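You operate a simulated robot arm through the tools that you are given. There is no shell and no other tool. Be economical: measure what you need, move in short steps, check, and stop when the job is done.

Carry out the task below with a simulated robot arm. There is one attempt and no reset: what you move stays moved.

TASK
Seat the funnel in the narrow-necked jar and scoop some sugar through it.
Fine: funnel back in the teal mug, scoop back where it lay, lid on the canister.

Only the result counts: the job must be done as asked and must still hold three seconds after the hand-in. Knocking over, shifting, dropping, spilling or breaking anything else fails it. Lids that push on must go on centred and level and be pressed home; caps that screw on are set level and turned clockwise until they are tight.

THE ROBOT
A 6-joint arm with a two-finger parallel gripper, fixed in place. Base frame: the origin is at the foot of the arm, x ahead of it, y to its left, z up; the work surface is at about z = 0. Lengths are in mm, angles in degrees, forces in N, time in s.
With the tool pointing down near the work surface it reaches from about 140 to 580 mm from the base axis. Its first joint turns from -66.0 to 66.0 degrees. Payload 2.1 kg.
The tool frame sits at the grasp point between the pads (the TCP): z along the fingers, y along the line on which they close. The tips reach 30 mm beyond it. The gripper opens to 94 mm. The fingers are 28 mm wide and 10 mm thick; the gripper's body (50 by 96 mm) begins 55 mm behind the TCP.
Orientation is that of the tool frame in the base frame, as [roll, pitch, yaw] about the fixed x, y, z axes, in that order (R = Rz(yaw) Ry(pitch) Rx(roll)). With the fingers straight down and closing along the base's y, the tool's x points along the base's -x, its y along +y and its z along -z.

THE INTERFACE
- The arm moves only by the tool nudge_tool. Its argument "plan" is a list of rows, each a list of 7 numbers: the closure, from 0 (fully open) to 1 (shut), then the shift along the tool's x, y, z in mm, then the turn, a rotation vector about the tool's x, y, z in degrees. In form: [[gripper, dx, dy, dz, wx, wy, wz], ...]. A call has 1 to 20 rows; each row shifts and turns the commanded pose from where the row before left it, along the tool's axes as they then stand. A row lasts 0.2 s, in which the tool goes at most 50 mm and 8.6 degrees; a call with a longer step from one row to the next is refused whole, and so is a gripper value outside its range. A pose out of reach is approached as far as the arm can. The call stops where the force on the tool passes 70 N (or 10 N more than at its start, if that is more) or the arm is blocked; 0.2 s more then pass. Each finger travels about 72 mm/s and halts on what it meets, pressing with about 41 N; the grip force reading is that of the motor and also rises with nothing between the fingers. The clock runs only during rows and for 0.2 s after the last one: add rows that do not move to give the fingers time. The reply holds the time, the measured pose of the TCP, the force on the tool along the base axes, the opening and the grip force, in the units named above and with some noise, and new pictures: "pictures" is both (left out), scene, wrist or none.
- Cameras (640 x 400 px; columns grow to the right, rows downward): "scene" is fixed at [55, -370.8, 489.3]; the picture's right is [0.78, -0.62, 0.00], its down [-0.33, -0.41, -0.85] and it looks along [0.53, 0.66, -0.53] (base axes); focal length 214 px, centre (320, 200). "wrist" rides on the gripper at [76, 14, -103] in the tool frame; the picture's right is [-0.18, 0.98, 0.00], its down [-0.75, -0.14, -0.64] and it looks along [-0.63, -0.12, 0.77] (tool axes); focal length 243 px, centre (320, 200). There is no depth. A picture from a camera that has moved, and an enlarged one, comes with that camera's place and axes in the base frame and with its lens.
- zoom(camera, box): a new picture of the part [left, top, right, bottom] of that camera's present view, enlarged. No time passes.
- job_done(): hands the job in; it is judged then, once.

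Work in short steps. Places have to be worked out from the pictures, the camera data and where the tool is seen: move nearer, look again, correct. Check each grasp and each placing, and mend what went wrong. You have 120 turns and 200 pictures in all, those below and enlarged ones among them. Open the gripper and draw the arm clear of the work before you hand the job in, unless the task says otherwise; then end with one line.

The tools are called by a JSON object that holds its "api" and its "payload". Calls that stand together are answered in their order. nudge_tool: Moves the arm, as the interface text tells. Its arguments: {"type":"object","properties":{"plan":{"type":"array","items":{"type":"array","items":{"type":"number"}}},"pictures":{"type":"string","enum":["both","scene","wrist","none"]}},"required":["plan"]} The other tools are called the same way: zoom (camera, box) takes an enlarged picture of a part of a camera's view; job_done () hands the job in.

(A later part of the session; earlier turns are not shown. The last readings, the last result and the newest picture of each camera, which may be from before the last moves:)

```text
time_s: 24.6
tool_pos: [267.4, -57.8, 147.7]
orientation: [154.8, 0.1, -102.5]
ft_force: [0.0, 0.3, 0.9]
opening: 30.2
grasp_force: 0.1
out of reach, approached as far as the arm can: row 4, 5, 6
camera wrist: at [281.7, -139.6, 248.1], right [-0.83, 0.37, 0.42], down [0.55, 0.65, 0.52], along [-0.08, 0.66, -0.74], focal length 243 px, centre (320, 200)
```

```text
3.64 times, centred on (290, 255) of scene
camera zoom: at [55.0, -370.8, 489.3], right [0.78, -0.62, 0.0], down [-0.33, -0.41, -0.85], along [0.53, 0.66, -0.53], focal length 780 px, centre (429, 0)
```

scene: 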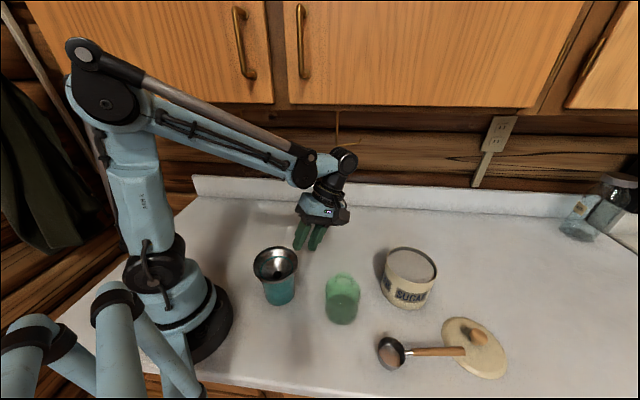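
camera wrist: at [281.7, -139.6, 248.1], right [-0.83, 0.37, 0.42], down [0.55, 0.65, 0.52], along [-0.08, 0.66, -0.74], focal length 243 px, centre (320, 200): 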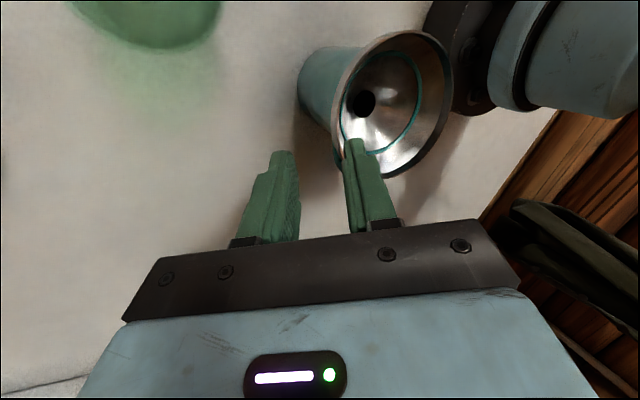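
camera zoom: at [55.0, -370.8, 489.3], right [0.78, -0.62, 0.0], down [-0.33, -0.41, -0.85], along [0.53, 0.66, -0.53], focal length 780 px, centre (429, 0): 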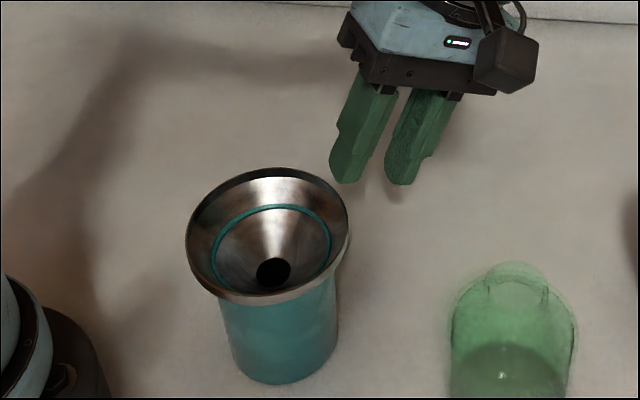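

Tilt limit is 25° inward, and that should still let the outer finger hook under the lip. I move diagonally in until the lip lies between the fingers, with the tips just above it.

{"api": "nudge_tool", "payload": {"plan": [[0.68, 0, 5.5, 10, 0, 0, 0], [0.68, 0, 5.5, 10, 0, 0, 0], [0.75, 0, 0, 0, 0, 0, 0]], "pictures": "none"}}

{"api": "zoom", "payload": {"camera": "wrist", "box": [230, 20, 410, 200]}}

{"api": "zoom", "payload": {"camera": "scene", "box": [240, 220, 320, 310]}}

```text
time_s: 25.4
tool_pos: [250.8, -54.9, 134.0]
orientation: [154.7, 0.1, -102.5]
ft_force: [-0.3, 0.0, 0.2]
opening: 23.6
grasp_force: 0.1
```

```text
2.22 times, centred on (320, 110) of wrist
camera zoom: at [264.1, -136.6, 233.0], right [-0.83, 0.37, 0.42], down [0.55, 0.65, 0.52], along [-0.08, 0.66, -0.74], focal length 539 px, centre (320, 400)
```

zoom: 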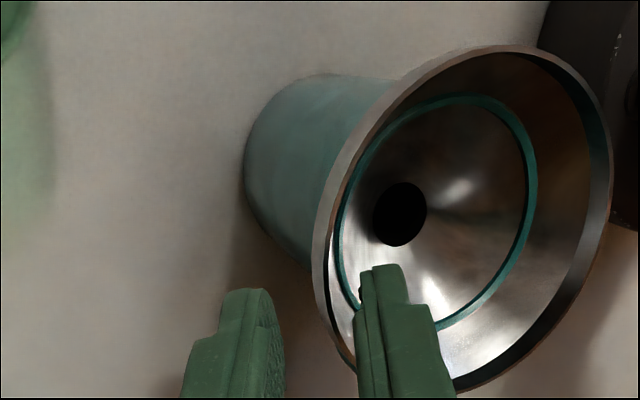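

```text
4.44 times, centred on (280, 265) of scene
camera zoom: at [55.0, -370.8, 489.3], right [0.78, -0.62, 0.0], down [-0.33, -0.41, -0.85], along [0.53, 0.66, -0.53], focal length 953 px, centre (498, -89)
```

zoom: 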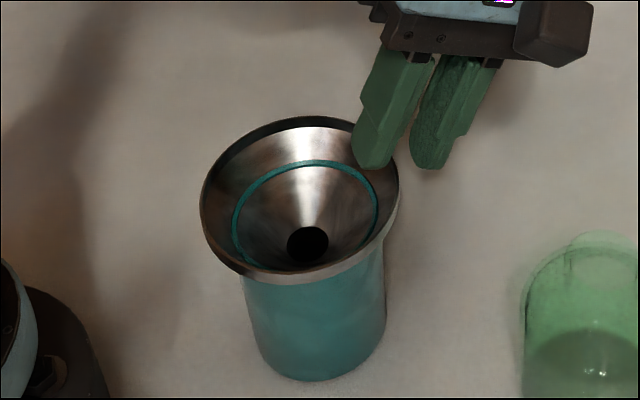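

The lip sits midway between the fingertips. I advance along the tool axis in small steps.

{"api": "nudge_tool", "payload": {"plan": [[0.8, 0, 0, 2, 0, 0, 0], [0.8, 0, 0, 2, 0, 0, 0], [0.8, 0, 0, 2, 0, 0, 0], [0.8, 0, 0, 2, 0, 0, 0], [0.8, 0, 0, 0, 0, 0, 0]], "pictures": "none"}}

{"api": "zoom", "payload": {"camera": "wrist", "box": [230, 20, 410, 200]}}

{"api": "zoom", "payload": {"camera": "scene", "box": [240, 220, 320, 310]}}

```text
time_s: 26.6
tool_pos: [245.4, -51.8, 126.3]
orientation: [154.8, 0.1, -102.5]
ft_force: [-1.3, -0.2, 0.9]
opening: 19.2
grasp_force: 0.5
```

```text
2.22 times, centred on (320, 110) of wrist
camera zoom: at [260.5, -134.4, 226.4], right [-0.83, 0.37, 0.42], down [0.55, 0.65, 0.52], along [-0.08, 0.66, -0.74], focal length 539 px, centre (320, 400)
```

zoom: 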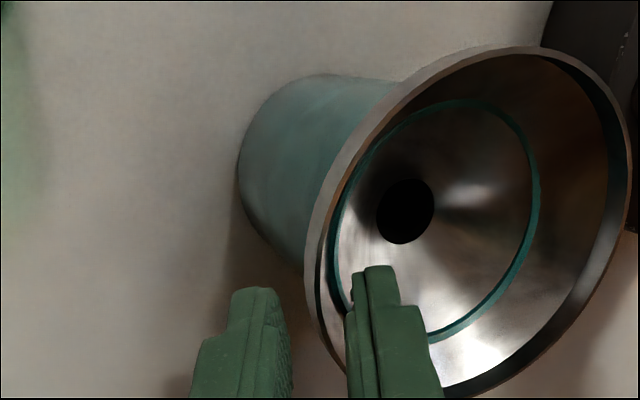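

```text
4.44 times, centred on (280, 265) of scene
camera zoom: at [55.0, -370.8, 489.3], right [0.78, -0.62, 0.0], down [-0.33, -0.41, -0.85], along [0.53, 0.66, -0.53], focal length 953 px, centre (498, -89)
```

zoom: 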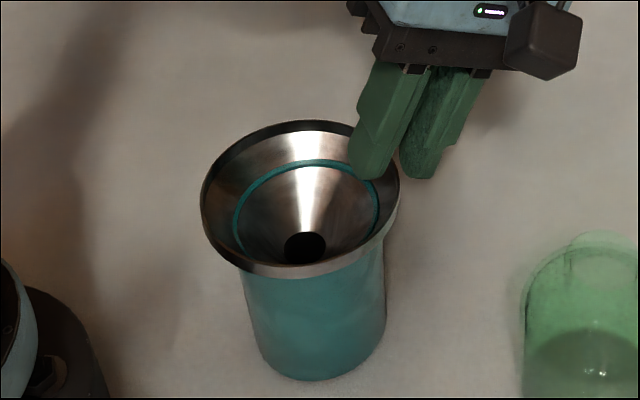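

Tips are past the lip top with barely any contact force. Closing now.

{"api": "nudge_tool", "payload": {"plan": [[0.86, 0, 0, 1, 0, 0, 0], [0.92, 0, 0, 0, 0, 0, 0], [1, 0, 0, 0, 0, 0, 0], [1, 0, 0, 0, 0, 0, 0], [1, 0, 0, 0, 0, 0, 0]], "pictures": "none"}}

{"api": "zoom", "payload": {"camera": "wrist", "box": [230, 20, 410, 200]}}

{"api": "zoom", "payload": {"camera": "scene", "box": [240, 220, 320, 310]}}

```text
time_s: 27.8
tool_pos: [246.5, -51.6, 126.8]
orientation: [154.8, 0.2, -102.6]
ft_force: [-3.0, 1.6, 13.5]
opening: 5.8
grasp_force: 39.6
```

```text
2.22 times, centred on (320, 110) of wrist
camera zoom: at [260.1, -133.8, 226.1], right [-0.83, 0.37, 0.42], down [0.56, 0.65, 0.52], along [-0.08, 0.66, -0.74], focal length 539 px, centre (320, 400)
```

zoom: 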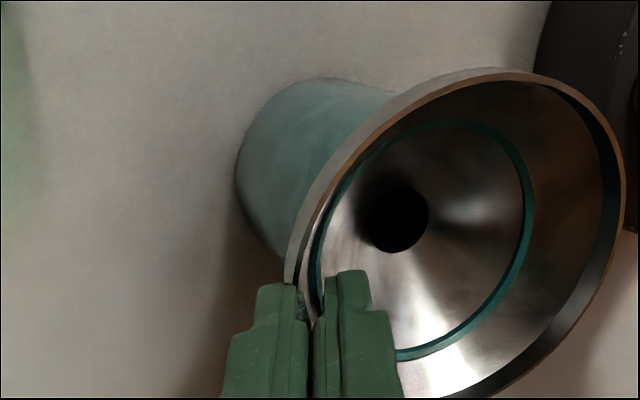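

```text
4.44 times, centred on (280, 265) of scene
camera zoom: at [55.0, -370.8, 489.3], right [0.78, -0.62, 0.0], down [-0.33, -0.41, -0.85], along [0.53, 0.66, -0.53], focal length 953 px, centre (498, -89)
```

zoom: 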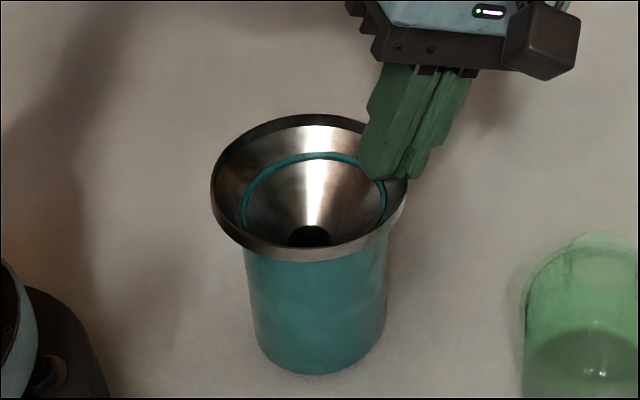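

Gripped with 5.8 mm between the pads. I lift straight up slowly and check.

{"api": "nudge_tool", "payload": {"plan": [[1, 0, 0.85, -1.8, 0, 0, 0], [1, 0, 0.85, -1.8, 0, 0, 0], [1, 0, 1.7, -3.6, 0, 0, 0], [1, 0, 1.7, -3.6, 0, 0, 0], [1, 0, 0, 0, 0, 0, 0]], "pictures": "none"}}

{"api": "zoom", "payload": {"camera": "wrist", "box": [230, 20, 410, 200]}}

{"api": "zoom", "payload": {"camera": "scene", "box": [240, 220, 320, 310]}}

```text
time_s: 29.0
tool_pos: [246.9, -52.3, 138.4]
orientation: [154.8, 0.1, -102.6]
ft_force: [-3.2, 0.1, 5.8]
opening: 2.0
grasp_force: 37.1
```

```text
2.22 times, centred on (320, 110) of wrist
camera zoom: at [260.2, -135.1, 238.8], right [-0.83, 0.37, 0.42], down [0.56, 0.65, 0.52], along [-0.08, 0.66, -0.74], focal length 539 px, centre (320, 400)
```

zoom: 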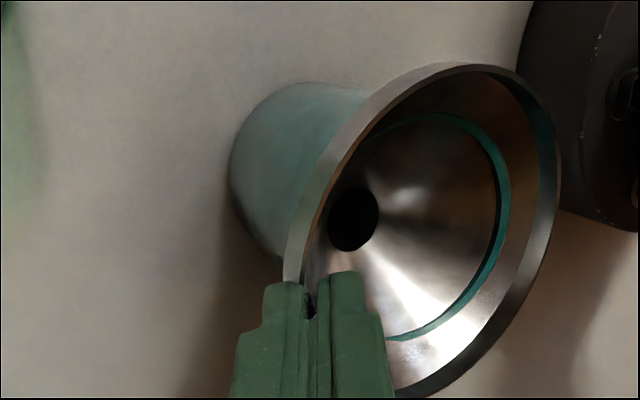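

```text
4.44 times, centred on (280, 265) of scene
camera zoom: at [55.0, -370.8, 489.3], right [0.78, -0.62, 0.0], down [-0.33, -0.41, -0.85], along [0.53, 0.66, -0.53], focal length 953 px, centre (498, -89)
```

zoom: 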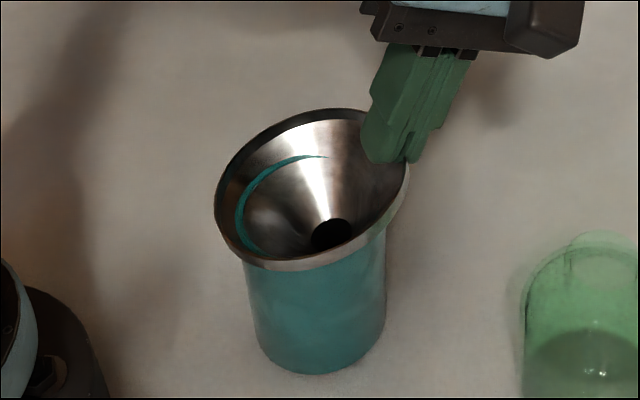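

Now the pads hold the lip itself (2 mm), with the funnel tilting a bit. I keep lifting slowly to see whether it hangs on.

{"api": "nudge_tool", "payload": {"plan": [[1, 0, 1.7, -3.6, 0, 0, 0], [1, 0, 1.7, -3.6, 0, 0, 0], [1, 0, 1.7, -3.6, 0, 0, 0], [1, 0, 1.7, -3.6, 0, 0, 0], [1, 0, 0, 0, 0, 0, 0]], "pictures": "none"}}

{"api": "zoom", "payload": {"camera": "wrist", "box": [230, 20, 410, 200]}}

{"api": "zoom", "payload": {"camera": "scene", "box": [240, 220, 320, 310]}}

```text
time_s: 30.2
tool_pos: [245.4, -53.0, 155.4]
orientation: [154.8, 0.2, -102.5]
ft_force: [0.4, -0.4, 0.1]
opening: 3.0
grasp_force: 0.3
```

```text
2.22 times, centred on (320, 110) of wrist
camera zoom: at [259.3, -134.7, 254.5], right [-0.83, 0.37, 0.42], down [0.55, 0.65, 0.52], along [-0.08, 0.66, -0.74], focal length 539 px, centre (320, 400)
```

zoom: 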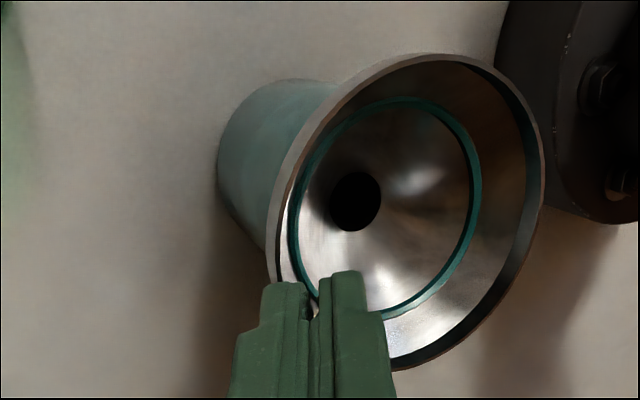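

```text
4.44 times, centred on (280, 265) of scene
camera zoom: at [55.0, -370.8, 489.3], right [0.78, -0.62, 0.0], down [-0.33, -0.41, -0.85], along [0.53, 0.66, -0.53], focal length 953 px, centre (498, -89)
```

zoom: 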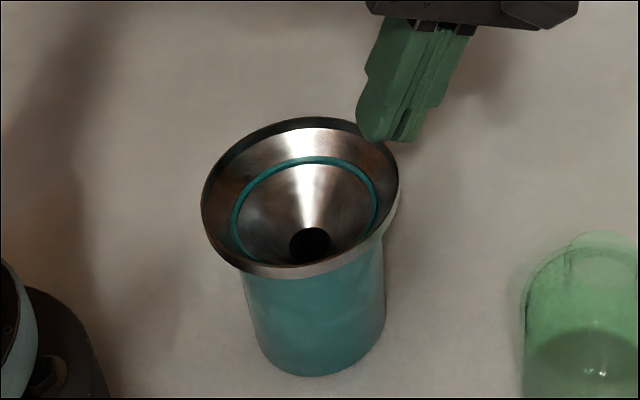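

It slipped again: the wall is too flared for a 25° tilt. The reach limit is on the inward part of the tilt, so I'll pinch at the -y/-x side with the tool pointing about az 63°, where 40–45° should be possible. First I rise, untilt and yaw.

{"api": "nudge_tool", "payload": {"plan": [[0.8, 0, 17, -36, 0, 0, 0], [0.68, 0, 17, -36, 0, 0, 0], [0.68, 0, 0, 0, 8.4, 0, 0], [0.68, 0, 0, 0, 8.4, 0, 0], [0.68, 0, 0, 0, 8.4, 0, 0], [0.68, 0, 0, 0, 0, 0, 8.04], [0.68, 0, 0, 0, 0, 0, 8.04], [0.68, 0, 0, 0, 0, 0, 8.04], [0.68, 0, 0, 0, 0, 0, 8.04], [0.68, 0, 0, 0, 0, 0, 8.04], [0.68, 0, 0, 0, 0, 0, 8.04], [0.68, 0, 0, 0, 0, 0, 8.04], [0.68, 0, 0, 0, 0, 0, 8.04], [0.68, 0, 0, 0, 0, 0, 8.04], [0.68, 0, 0, 0, 0, 0, 8.04], [0.68, 0, 0, 0, 0, 0, 8.04], [0.68, 0, 0, 0, 0, 0, 8.04], [0.68, 0, 0, 0, 0, 0, 8.04], [0.68, 0, 0, 0, 0, 0, 0]], "pictures": "wrist"}}

```text
time_s: 34.2
tool_pos: [246.0, -54.7, 234.4]
orientation: [-180.0, 0.1, 152.8]
ft_force: [0.4, 1.1, 0.3]
opening: 30.3
grasp_force: 0.0
camera wrist: at [185.2, -6.6, 337.1], right [0.61, 0.79, 0.0], down [0.61, -0.47, 0.64], along [0.51, -0.39, -0.77], focal length 243 px, centre (320, 200)
```

wrist: 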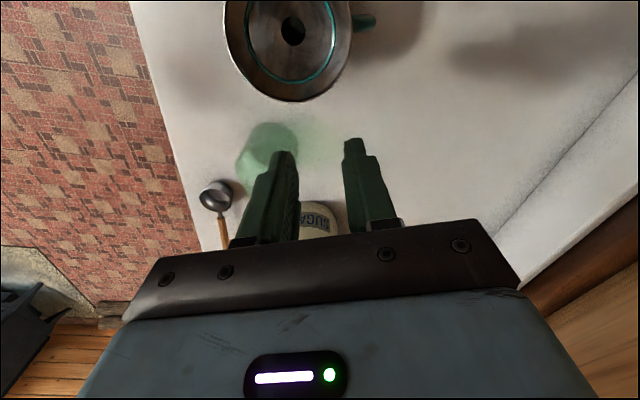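

{"api": "nudge_tool", "payload": {"plan": [[0.68, 19.6, -29.6, 6, 0, 0, 0], [0.68, 19.6, -29.6, 6, 0, 0, 0], [0.68, 19.6, -29.6, 6, 0, 0, 0], [0.68, 0, 0, 0, -7.5, 0, 0], [0.68, 0, 0, 0, -7.5, 0, 0], [0.68, 0, 0, 0, -7.5, 0, 0], [0.68, 0, 0, 0, -7.5, 0, 0], [0.68, 0, 0, 0, -7.5, 0, 0], [0.68, 0, 0, 0, 0, 0, 0]]}}

```text
time_s: 36.2
tool_pos: [157.9, -102.2, 217.0]
orientation: [142.4, 0.0, 153.0]
ft_force: [0.0, -0.4, -0.2]
opening: 29.9
grasp_force: 0.1
out of reach, approached as far as the arm can: row 8
camera wrist: at [67.4, -114.2, 307.3], right [0.52, 0.61, 0.6], down [0.44, -0.79, 0.42], along [0.73, 0.05, -0.68], focal length 243 px, centre (320, 200)
```

scene: 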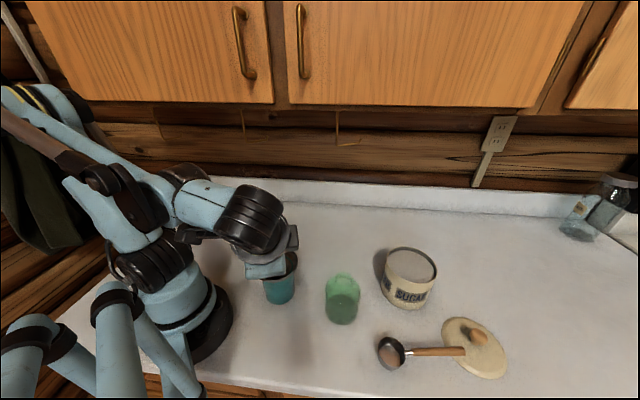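
wrist: 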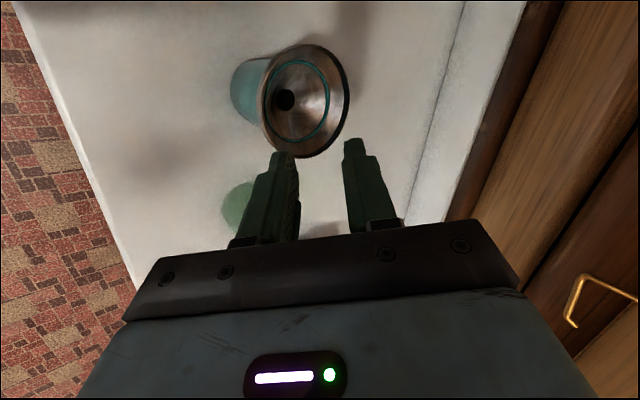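

Tilt 37.6° reached here. I move down to an approach point about 25 mm short of the lip, along the tool axis.

{"api": "nudge_tool", "payload": {"plan": [[0.68, 0.4, -17.4, 18.1, 0, 0, 0], [0.68, 0.4, -17.4, 18.1, 0, 0, 0], [0.68, 0.4, -17.4, 18.1, 0, 0, 0], [0.68, 0, 0, 0, 0, 0, 0]]}}

{"api": "zoom", "payload": {"camera": "wrist", "box": [230, 20, 410, 200]}}

```text
time_s: 37.2
tool_pos: [159.0, -106.0, 142.2]
orientation: [142.4, 0.0, 152.9]
ft_force: [0.0, 0.3, 0.0]
opening: 29.8
grasp_force: 0.2
out of reach, approached as far as the arm can: row 2
camera wrist: at [69.2, -117.3, 233.2], right [0.52, 0.61, 0.6], down [0.44, -0.79, 0.42], along [0.73, 0.05, -0.68], focal length 243 px, centre (320, 200)
```

scene: 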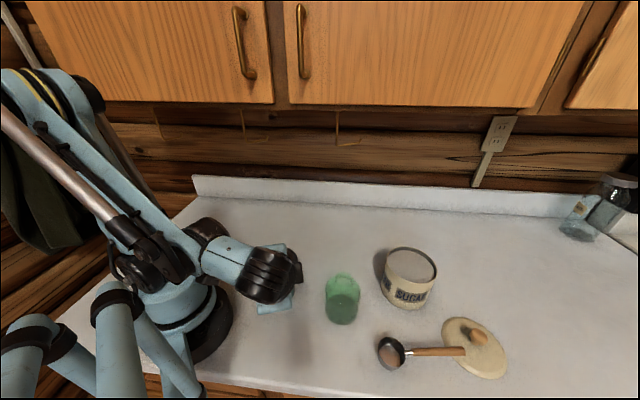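
wrist: 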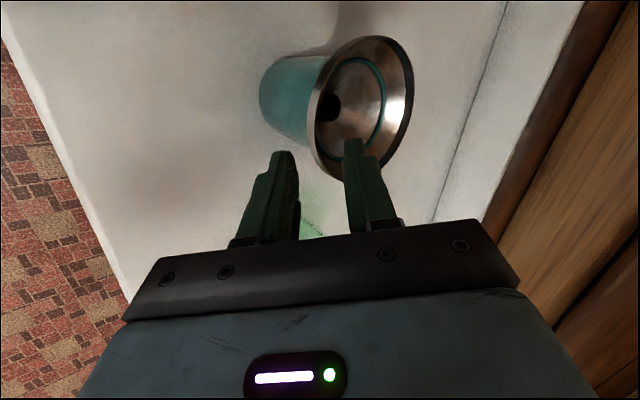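

```text
2.22 times, centred on (320, 110) of wrist
camera zoom: at [69.2, -117.3, 233.2], right [0.52, 0.61, 0.6], down [0.44, -0.79, 0.42], along [0.73, 0.05, -0.68], focal length 539 px, centre (320, 400)
```

zoom: 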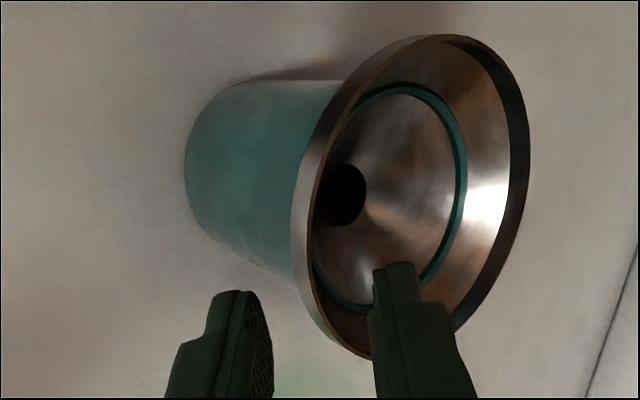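

{"api": "nudge_tool", "payload": {"plan": [[0.7, 1.3, -1.5, 6.5, 0, 0, 0], [0.75, 1.3, -1.5, 6.5, 0, 0, 0], [0.75, 0, 0, 0, 0, 0, 0]], "pictures": "none"}}

{"api": "zoom", "payload": {"camera": "wrist", "box": [230, 20, 410, 200]}}

```text
time_s: 38.0
tool_pos: [157.3, -101.5, 129.8]
orientation: [142.4, 0.0, 152.9]
ft_force: [0.4, 0.7, -0.3]
opening: 23.3
grasp_force: 0.1
```

```text
2.22 times, centred on (320, 110) of wrist
camera zoom: at [67.2, -113.1, 220.6], right [0.52, 0.61, 0.6], down [0.44, -0.79, 0.42], along [0.73, 0.05, -0.68], focal length 539 px, centre (320, 400)
```

zoom: 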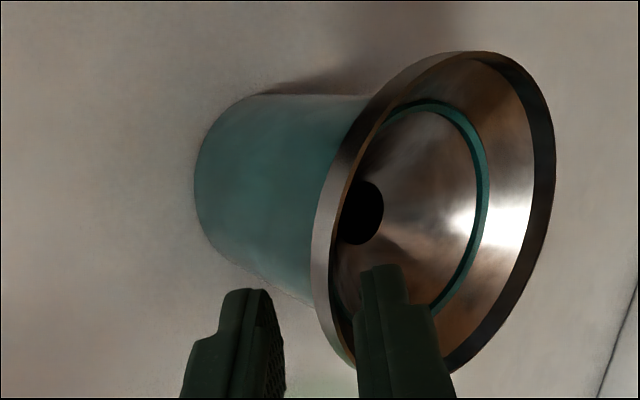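

{"api": "nudge_tool", "payload": {"plan": [[0.8, 0, 1, 2.5, 0, 0, 0], [0.8, 0, 0.5, 2.5, 0, 0, 0], [0.8, 0, 0, 2, 0, 0, 0], [0.8, 0, 0, 0, 0, 0, 0]], "pictures": "none"}}

{"api": "zoom", "payload": {"camera": "wrist", "box": [230, 20, 410, 200]}}

```text
time_s: 39.0
tool_pos: [159.6, -97.8, 124.2]
orientation: [142.4, 0.0, 153.0]
ft_force: [0.8, -0.4, -0.1]
opening: 18.6
grasp_force: 0.0
```

```text
2.22 times, centred on (320, 110) of wrist
camera zoom: at [69.1, -108.0, 216.0], right [0.52, 0.61, 0.6], down [0.44, -0.79, 0.42], along [0.73, 0.05, -0.68], focal length 539 px, centre (320, 400)
```

zoom: 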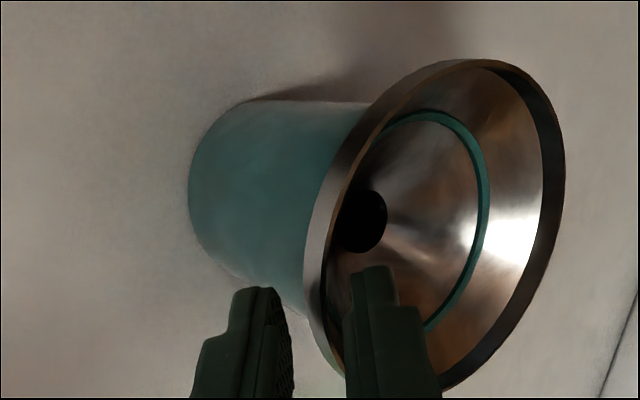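

{"api": "nudge_tool", "payload": {"plan": [[0.83, 0, 0, 2, 0, 0, 0], [0.83, 0, 0, 1.5, 0, 0, 0], [0.83, 0, 0, 0, 0, 0, 0]], "pictures": "none"}}

{"api": "zoom", "payload": {"camera": "wrist", "box": [230, 20, 410, 200]}}

```text
time_s: 39.8
tool_pos: [160.1, -95.0, 122.0]
orientation: [142.4, 0.0, 152.9]
ft_force: [0.5, 0.8, 1.9]
opening: 16.8
grasp_force: 1.1
```

```text
2.22 times, centred on (320, 110) of wrist
camera zoom: at [69.9, -105.9, 212.6], right [0.52, 0.61, 0.6], down [0.44, -0.79, 0.42], along [0.73, 0.05, -0.68], focal length 539 px, centre (320, 400)
```

zoom: 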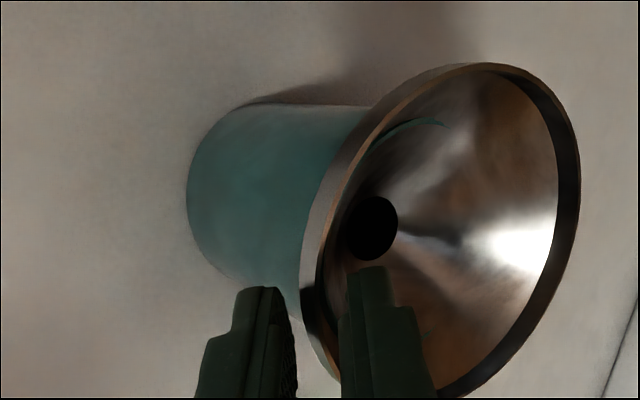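

Light contact. I close here and see how the pads settle on the wall.

{"api": "nudge_tool", "payload": {"plan": [[0.88, 0, 0, -1, 0, 0, 0], [0.94, 0, 0, 0, 0, 0, 0], [1, 0, 0, 0, 0, 0, 0], [1, 0, 0, 0, 0, 0, 0], [1, 0, 0, 0, 0, 0, 0]], "pictures": "scene"}}

{"api": "zoom", "payload": {"camera": "wrist", "box": [230, 20, 410, 200]}}

```text
time_s: 41.0
tool_pos: [160.2, -95.3, 122.5]
orientation: [142.3, 0.0, 153.0]
ft_force: [1.9, 3.9, 16.9]
opening: 7.7
grasp_force: 40.6
```

scene: 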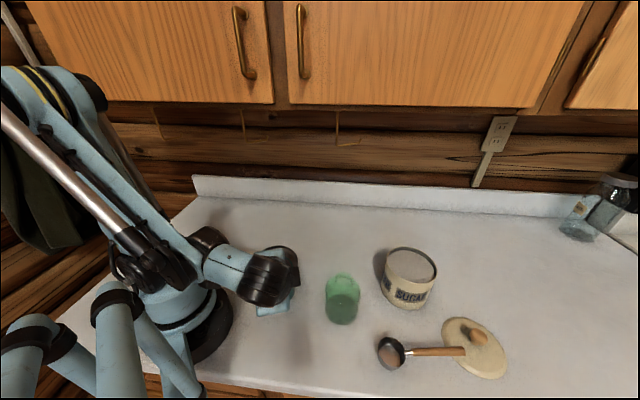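

```text
2.22 times, centred on (320, 110) of wrist
camera zoom: at [69.7, -106.7, 213.0], right [0.52, 0.61, 0.6], down [0.44, -0.79, 0.42], along [0.73, 0.05, -0.68], focal length 539 px, centre (320, 400)
```

zoom: 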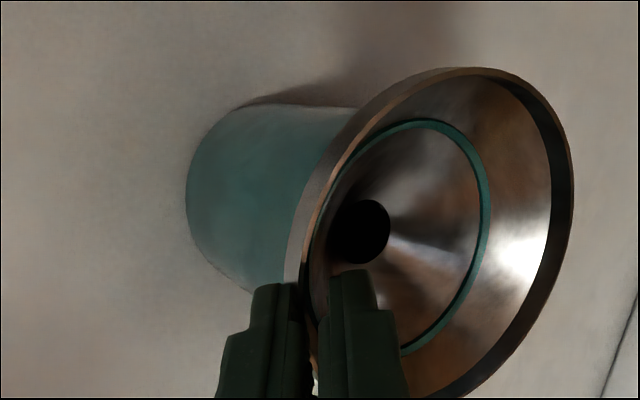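

{"api": "nudge_tool", "payload": {"plan": [[1, 0, 1.2, -1.6, 0, 0, 0], [1, 0, 1.2, -1.6, 0, 0, 0], [1, 0, 1.2, -1.6, 0, 0, 0], [1, 0, 0, 0, 0, 0, 0]], "pictures": "none"}}

{"api": "zoom", "payload": {"camera": "wrist", "box": [230, 20, 410, 200]}}

```text
time_s: 42.0
tool_pos: [159.3, -95.1, 128.9]
orientation: [142.4, 0.0, 152.9]
ft_force: [0.2, 1.4, -0.6]
opening: 6.0
grasp_force: 40.4
```

```text
2.22 times, centred on (320, 110) of wrist
camera zoom: at [69.6, -106.6, 219.7], right [0.52, 0.61, 0.6], down [0.44, -0.79, 0.42], along [0.73, 0.04, -0.68], focal length 539 px, centre (320, 400)
```

zoom: 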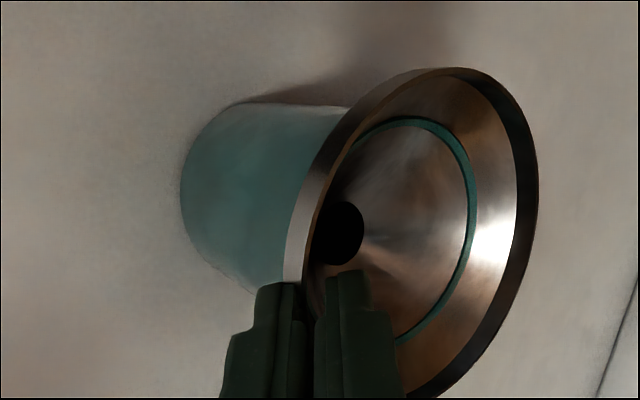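

Opening 6.0 and downward load: it seems held better. Continue lifting.

{"api": "nudge_tool", "payload": {"plan": [[1, 0, 1.2, -1.6, 0, 0, 0], [1, 0, 1.2, -1.6, 0, 0, 0], [1, 0, 1.2, -1.6, 0, 0, 0], [1, 0, 1.2, -1.6, 0, 0, 0], [1, 0, 1.2, -1.6, 0, 0, 0], [1, 0, 0, 0, 0, 0, 0]], "pictures": "none"}}

{"api": "zoom", "payload": {"camera": "wrist", "box": [230, 20, 410, 200]}}

```text
time_s: 43.4
tool_pos: [162.4, -94.6, 139.6]
orientation: [142.4, 0.0, 152.9]
ft_force: [0.0, 0.2, -0.4]
opening: 5.9
grasp_force: 40.1
```

```text
2.22 times, centred on (320, 110) of wrist
camera zoom: at [71.5, -106.1, 229.6], right [0.52, 0.61, 0.6], down [0.44, -0.79, 0.42], along [0.73, 0.05, -0.68], focal length 539 px, centre (320, 400)
```

zoom: 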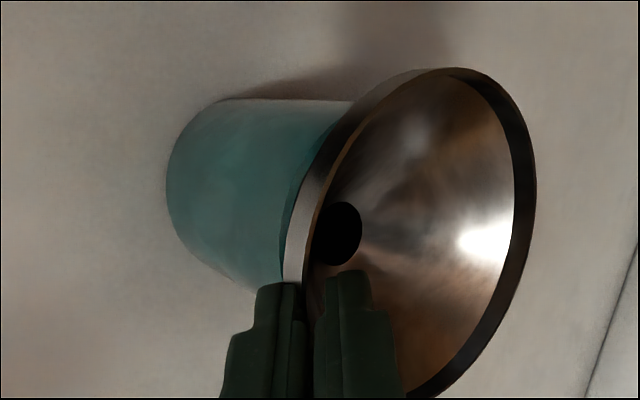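

The funnel is now held firmly and rises with the tool. I lift it straight up clear of the mug.

{"api": "nudge_tool", "payload": {"plan": [[1, 0, 6.1, -7.9, 0, 0, 0], [1, 0, 6.1, -7.9, 0, 0, 0], [1, 0, 6.1, -7.9, 0, 0, 0], [1, 0, 6.1, -7.9, 0, 0, 0], [1, 0, 6.1, -7.9, 0, 0, 0], [1, 0, 6.1, -7.9, 0, 0, 0], [1, 0, 6.1, -7.9, 0, 0, 0], [1, 0, 6.1, -7.9, 0, 0, 0], [1, 0, 0, 0, 0, 0, 0]]}}

{"api": "zoom", "payload": {"camera": "scene", "box": [220, 180, 350, 320]}}

```text
time_s: 45.4
tool_pos: [161.8, -97.2, 219.0]
orientation: [142.3, 0.0, 152.9]
ft_force: [0.7, 0.2, -0.9]
opening: 5.9
grasp_force: 39.9
camera wrist: at [70.9, -108.2, 310.0], right [0.52, 0.61, 0.6], down [0.44, -0.79, 0.42], along [0.73, 0.05, -0.68], focal length 243 px, centre (320, 200)
```

scene: 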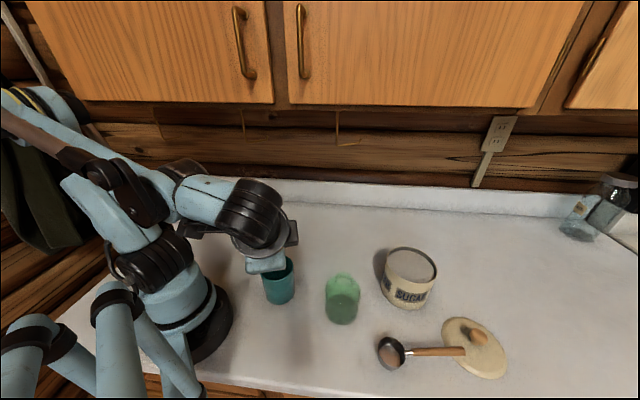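
wrist: 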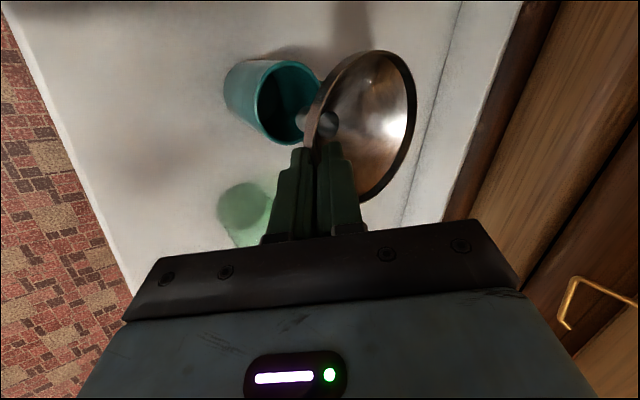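

```text
2.86 times, centred on (285, 250) of scene
camera zoom: at [55.0, -370.8, 489.3], right [0.78, -0.62, 0.0], down [-0.33, -0.41, -0.85], along [0.53, 0.66, -0.53], focal length 613 px, centre (420, 57)
```

zoom: 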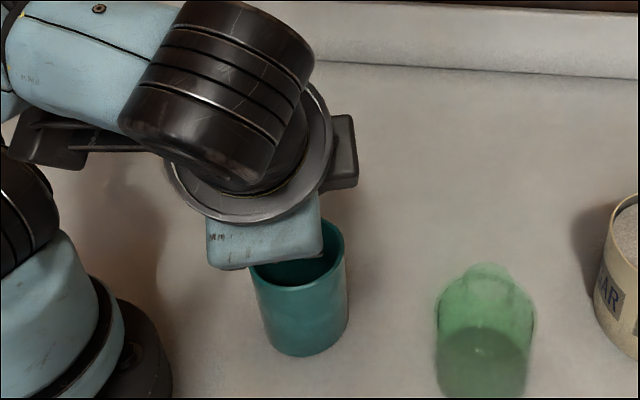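

The funnel is free of the mug and firmly held. I carry it over toward the jar, staying high.

{"api": "nudge_tool", "payload": {"plan": [[1, 0, 6.1, -7.9, 0, 0, 0], [1, -16.9, -6.15, -7.1, 0, 0, 0], [1, -16.9, -6.15, -7.1, 0, 0, 0], [1, -16.9, -6.15, -7.1, 0, 0, 0], [1, -16.9, -6.15, -7.1, 0, 0, 0], [1, -16.9, -6.15, -7.1, 0, 0, 0], [1, -16.9, -6.15, -7.1, 0, 0, 0], [1, -16.9, -6.15, -7.1, 0, 0, 0], [1, -16.9, -6.15, -7.1, 0, 0, 0], [1, 0, 0, 0, 0, 0, 0]]}}

{"api": "zoom", "payload": {"camera": "scene", "box": [260, 160, 420, 330]}}

{"api": "zoom", "payload": {"camera": "wrist", "box": [180, 20, 440, 240]}}

```text
time_s: 47.6
tool_pos: [250.4, -221.9, 241.7]
orientation: [142.4, 0.0, 152.9]
ft_force: [0.3, 0.2, 0.2]
opening: 6.0
grasp_force: 40.2
camera wrist: at [159.1, -233.4, 333.3], right [0.52, 0.61, 0.6], down [0.44, -0.79, 0.42], along [0.73, 0.05, -0.68], focal length 243 px, centre (320, 200)
```

scene: 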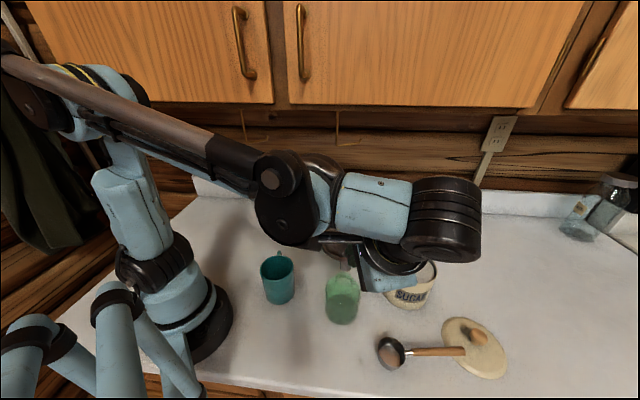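
wrist: 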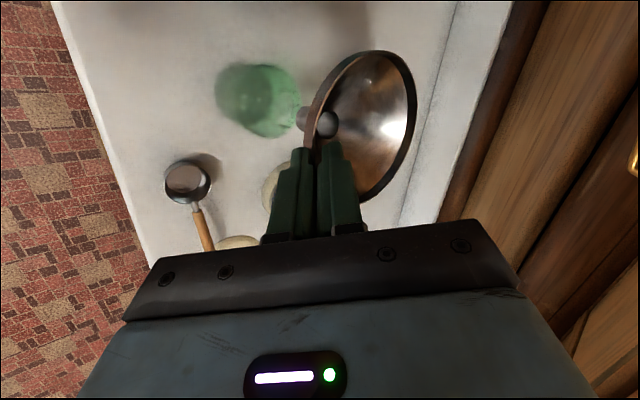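

```text
2.35 times, centred on (340, 245) of scene
camera zoom: at [55.1, -370.8, 489.2], right [0.78, -0.62, 0.0], down [-0.33, -0.41, -0.85], along [0.53, 0.66, -0.53], focal length 505 px, centre (273, 94)
```

zoom: 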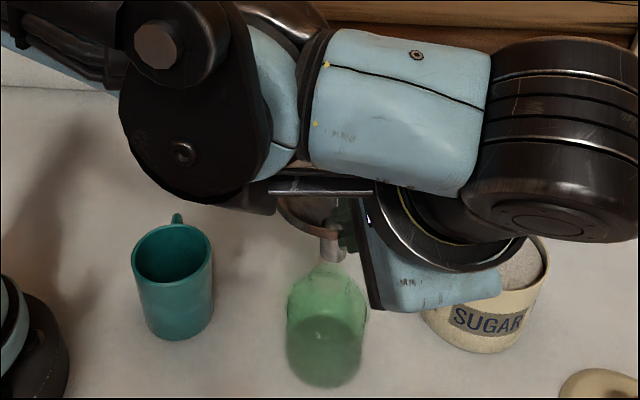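

```text
1.82 times, centred on (310, 130) of wrist
camera zoom: at [159.1, -233.4, 333.3], right [0.52, 0.61, 0.6], down [0.44, -0.79, 0.42], along [0.73, 0.05, -0.68], focal length 441 px, centre (338, 327)
```

zoom: 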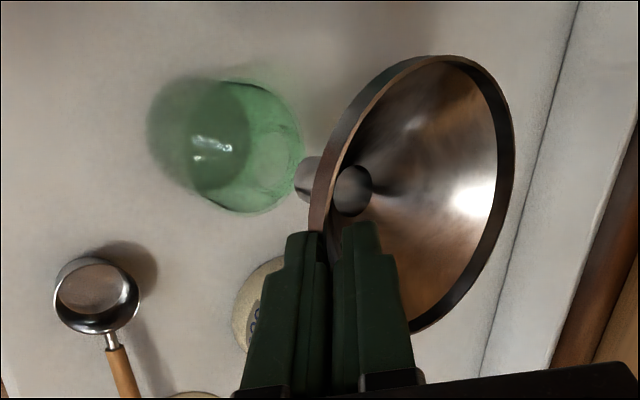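

The spout tip is at about (273,-178,149) and the jar mouth near (278,-170,112). I shift by about (5,9), lower by 20 mm, and look again.

{"api": "nudge_tool", "payload": {"plan": [[1, -0.5, -2.1, 11, 0, 0, 0], [1, -0.5, -2.1, 11, 0, 0, 0], [1, 0, 0, 0, 0, 0, 0]], "pictures": "none"}}

{"api": "zoom", "payload": {"camera": "scene", "box": [305, 220, 385, 330]}}

{"api": "zoom", "payload": {"camera": "wrist", "box": [200, 30, 400, 190]}}

```text
time_s: 48.4
tool_pos: [253.8, -211.5, 222.5]
orientation: [142.4, 0.0, 152.9]
ft_force: [-0.3, 0.6, 0.3]
opening: 6.1
grasp_force: 40.0
```

```text
3.64 times, centred on (345, 275) of scene
camera zoom: at [55.0, -370.8, 489.2], right [0.78, -0.62, 0.0], down [-0.33, -0.41, -0.85], along [0.53, 0.66, -0.53], focal length 780 px, centre (229, -73)
```

zoom: 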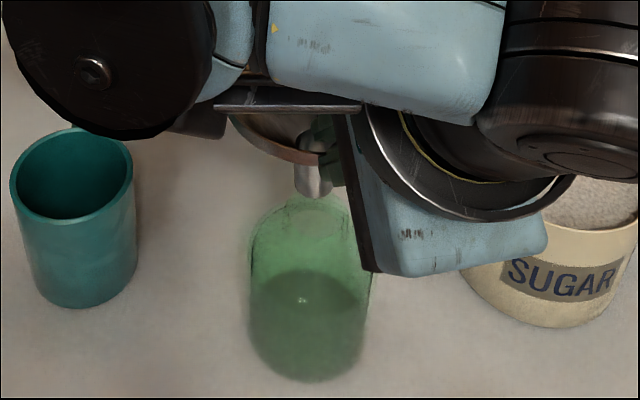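

```text
2.50 times, centred on (300, 110) of wrist
camera zoom: at [163.3, -224.0, 313.0], right [0.52, 0.61, 0.6], down [0.44, -0.79, 0.42], along [0.73, 0.05, -0.68], focal length 606 px, centre (370, 425)
```

zoom: 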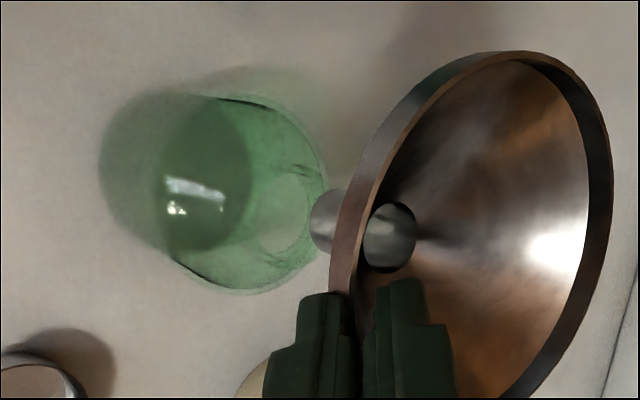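

{"api": "zoom", "payload": {"camera": "wrist", "box": [230, 60, 330, 140]}}

{"api": "zoom", "payload": {"camera": "scene", "box": [315, 245, 375, 300]}}

```text
5.00 times, centred on (280, 100) of wrist
camera zoom: at [163.3, -224.0, 313.0], right [0.52, 0.61, 0.6], down [0.44, -0.79, 0.42], along [0.73, 0.05, -0.68], focal length 1213 px, centre (520, 700)
```

zoom: 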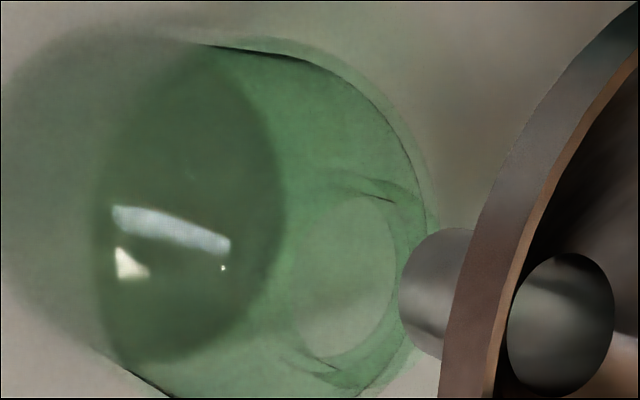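

```text
7.27 times, centred on (345, 272) of scene
camera zoom: at [55.0, -370.8, 489.2], right [0.78, -0.62, 0.0], down [-0.33, -0.41, -0.85], along [0.53, 0.66, -0.53], focal length 1560 px, centre (138, -327)
```

zoom: 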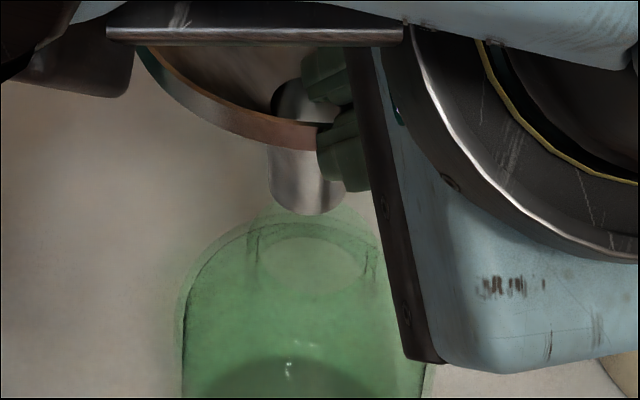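

Both cameras agree now: jar mouth at (281,-168,108), spout tip at (284,-163,121), and the spout is vertical. I shift by (-3,-6), lower 8 mm and verify.

{"api": "nudge_tool", "payload": {"plan": [[1, 0, -5, -3.9, 0, 0, 0], [1, 0, -2.45, 3.2, 0, 0, 0], [1, 0, -2.45, 3.2, 0, 0, 0], [1, 0, 0, 0, 0, 0, 0]], "pictures": "none"}}

{"api": "zoom", "payload": {"camera": "wrist", "box": [230, 60, 330, 140]}}

{"api": "zoom", "payload": {"camera": "scene", "box": [315, 245, 375, 300]}}

```text
time_s: 49.4
tool_pos: [250.6, -219.4, 215.6]
orientation: [142.4, 0.0, 152.9]
ft_force: [0.0, 0.5, -0.7]
opening: 6.0
grasp_force: 39.9
```

```text
5.00 times, centred on (280, 100) of wrist
camera zoom: at [160.5, -231.0, 305.4], right [0.52, 0.61, 0.6], down [0.44, -0.79, 0.42], along [0.73, 0.05, -0.68], focal length 1213 px, centre (520, 700)
```

zoom: 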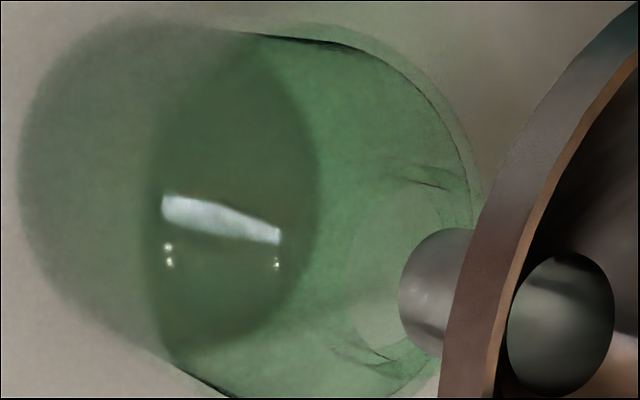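

```text
7.27 times, centred on (345, 272) of scene
camera zoom: at [55.0, -370.8, 489.2], right [0.78, -0.62, 0.0], down [-0.33, -0.41, -0.85], along [0.53, 0.66, -0.53], focal length 1560 px, centre (138, -327)
```

zoom: 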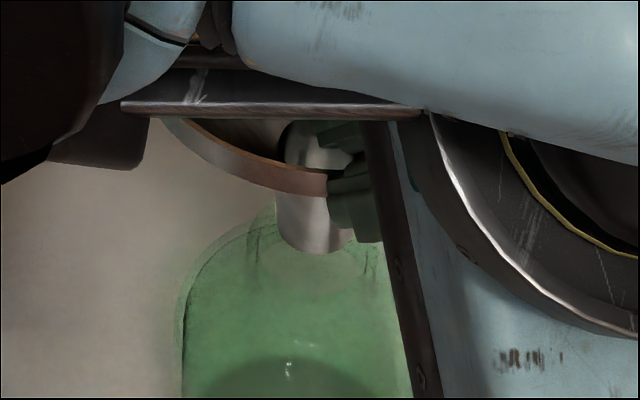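

Aligned within about 1 mm. I descend straight down with small steps.

{"api": "nudge_tool", "payload": {"plan": [[1, 0, -1.9, 3.6, 0, 0, 0], [1, 0, -2.45, 3.2, 0, 0, 0], [1, 0, -2.45, 3.2, 0, 0, 0], [1, 0, -2.45, 3.2, 0, 0, 0], [1, 0, -2.45, 3.2, 0, 0, 0], [1, 0, 0, 0, 0, 0, 0]], "pictures": "none"}}

{"api": "zoom", "payload": {"camera": "wrist", "box": [230, 60, 330, 140]}}

{"api": "zoom", "payload": {"camera": "scene", "box": [305, 235, 385, 325]}}

```text
time_s: 50.8
tool_pos: [251.6, -219.5, 193.9]
orientation: [142.4, 0.0, 152.9]
ft_force: [-0.1, -0.4, -0.5]
opening: 6.2
grasp_force: 40.5
```

```text
5.00 times, centred on (280, 100) of wrist
camera zoom: at [160.0, -230.6, 285.8], right [0.52, 0.61, 0.6], down [0.44, -0.79, 0.42], along [0.73, 0.05, -0.68], focal length 1213 px, centre (520, 700)
```

zoom: 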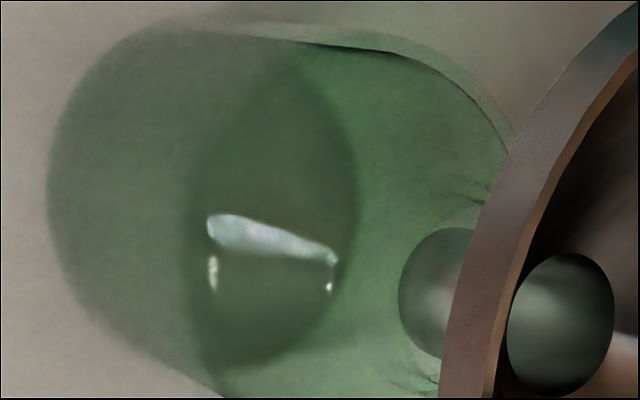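

```text
4.44 times, centred on (345, 280) of scene
camera zoom: at [55.0, -370.8, 489.2], right [0.78, -0.62, 0.0], down [-0.33, -0.41, -0.85], along [0.53, 0.66, -0.53], focal length 953 px, centre (209, -156)
```

zoom: 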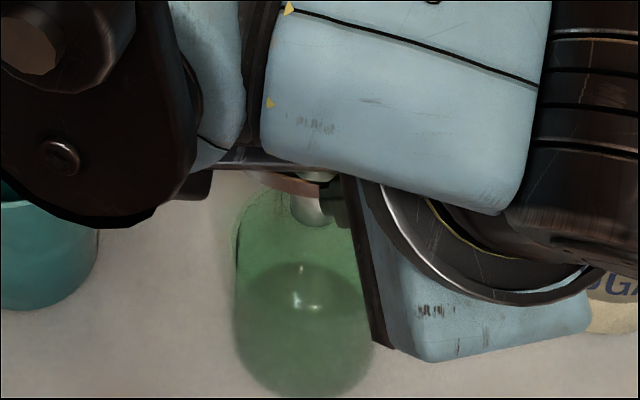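

The spout is inside the neck with no contact force. I continue down until the cone seats.

{"api": "nudge_tool", "payload": {"plan": [[1, 0, -2.45, 3.2, 0, 0, 0], [1, 0, -2.45, 3.2, 0, 0, 0], [1, 0, -1.2, 1.6, 0, 0, 0], [1, 0, 0, 0, 0, 0, 0]], "pictures": "none"}}

{"api": "zoom", "payload": {"camera": "wrist", "box": [200, 30, 400, 190]}}

```text
time_s: 51.8
tool_pos: [250.3, -218.4, 185.1]
orientation: [142.4, 0.1, 152.9]
ft_force: [-0.7, 0.7, -1.0]
opening: 6.0
grasp_force: 40.0
```

```text
2.50 times, centred on (300, 110) of wrist
camera zoom: at [160.0, -229.9, 275.7], right [0.52, 0.61, 0.6], down [0.44, -0.79, 0.42], along [0.73, 0.05, -0.68], focal length 606 px, centre (370, 425)
```

zoom: 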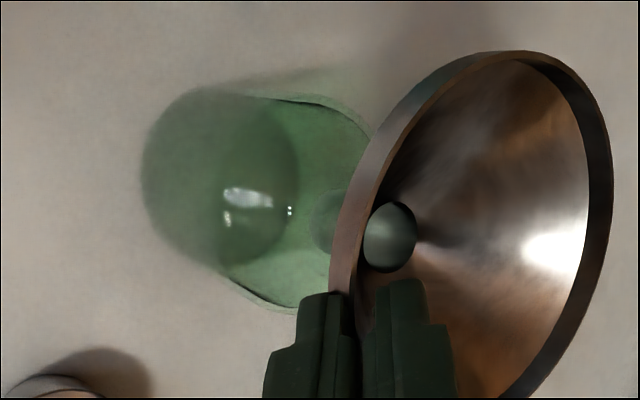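

{"api": "nudge_tool", "payload": {"plan": [[1, 0, -2.45, 3.2, 0, 0, 0], [1, 0, -2.45, 3.2, 0, 0, 0], [1, 0, -1.2, 1.6, 0, 0, 0], [1, 0, -0.6, 0.8, 0, 0, 0], [1, 0, 0, 0, 0, 0, 0]], "pictures": "none"}}

{"api": "zoom", "payload": {"camera": "wrist", "box": [200, 30, 400, 190]}}

```text
time_s: 53.0
tool_pos: [251.3, -219.3, 173.4]
orientation: [142.5, 0.0, 152.9]
ft_force: [0.3, 0.1, 0.0]
opening: 5.8
grasp_force: 40.3
```

```text
2.50 times, centred on (300, 110) of wrist
camera zoom: at [159.5, -231.0, 264.4], right [0.52, 0.61, 0.6], down [0.44, -0.79, 0.42], along [0.73, 0.05, -0.68], focal length 606 px, centre (370, 425)
```

zoom: 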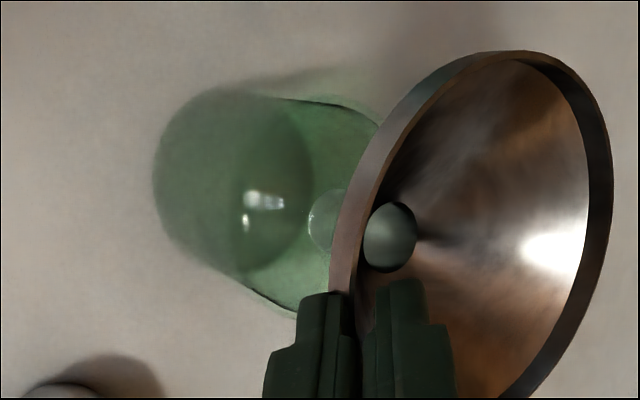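

{"api": "nudge_tool", "payload": {"plan": [[1, 0, -0.9, 1.2, 0, 0, 0], [1, 0, -0.6, 0.8, 0, 0, 0], [1, 0, -0.6, 0.8, 0, 0, 0], [1, 0, 0, 0, 0, 0, 0]], "pictures": "none"}}

```text
time_s: 54.0
tool_pos: [250.5, -219.8, 171.0]
orientation: [142.4, -0.1, 153.0]
ft_force: [-0.3, 0.4, -1.0]
opening: 6.1
grasp_force: 40.5
```

No contact yet, so I continue in 1 mm steps.

{"api": "nudge_tool", "payload": {"plan": [[1, 0, -0.6, 0.8, 0, 0, 0], [1, 0, -0.6, 0.8, 0, 0, 0], [1, 0, -0.6, 0.8, 0, 0, 0], [1, 0, 0, 0, 0, 0, 0]], "pictures": "none"}}

{"api": "zoom", "payload": {"camera": "scene", "box": [305, 235, 385, 325]}}

```text
time_s: 55.0
tool_pos: [251.9, -220.0, 168.2]
orientation: [142.6, 0.0, 152.9]
ft_force: [1.0, 0.6, 0.9]
opening: 5.9
grasp_force: 40.5
```

```text
4.44 times, centred on (345, 280) of scene
camera zoom: at [55.0, -370.8, 489.3], right [0.78, -0.62, 0.0], down [-0.33, -0.41, -0.85], along [0.53, 0.66, -0.53], focal length 953 px, centre (209, -156)
```

zoom: 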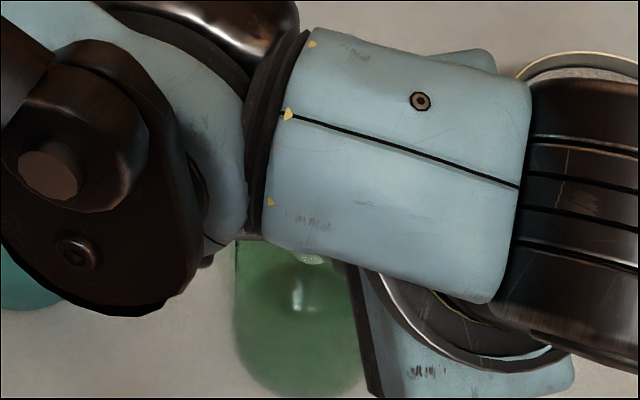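

{"api": "nudge_tool", "payload": {"plan": [[1, 0, -0.6, 0.8, 0, 0, 0], [1, 0, -0.6, 0.8, 0, 0, 0], [1, 0, 0, 0, 0, 0, 0]], "pictures": "none"}}

{"api": "zoom", "payload": {"camera": "wrist", "box": [200, 30, 400, 190]}}

```text
time_s: 55.8
tool_pos: [251.0, -220.7, 164.9]
orientation: [142.3, 0.1, 153.0]
ft_force: [4.0, 0.9, 15.0]
opening: 6.3
grasp_force: 40.3
```

```text
2.50 times, centred on (300, 110) of wrist
camera zoom: at [160.4, -231.5, 256.3], right [0.52, 0.61, 0.6], down [0.44, -0.79, 0.42], along [0.73, 0.05, -0.68], focal length 606 px, centre (370, 425)
```

zoom: 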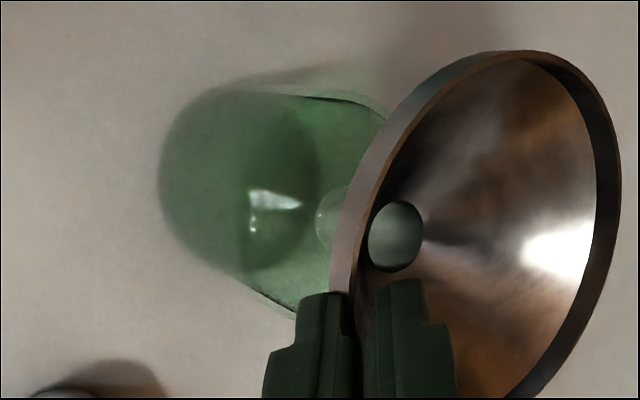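

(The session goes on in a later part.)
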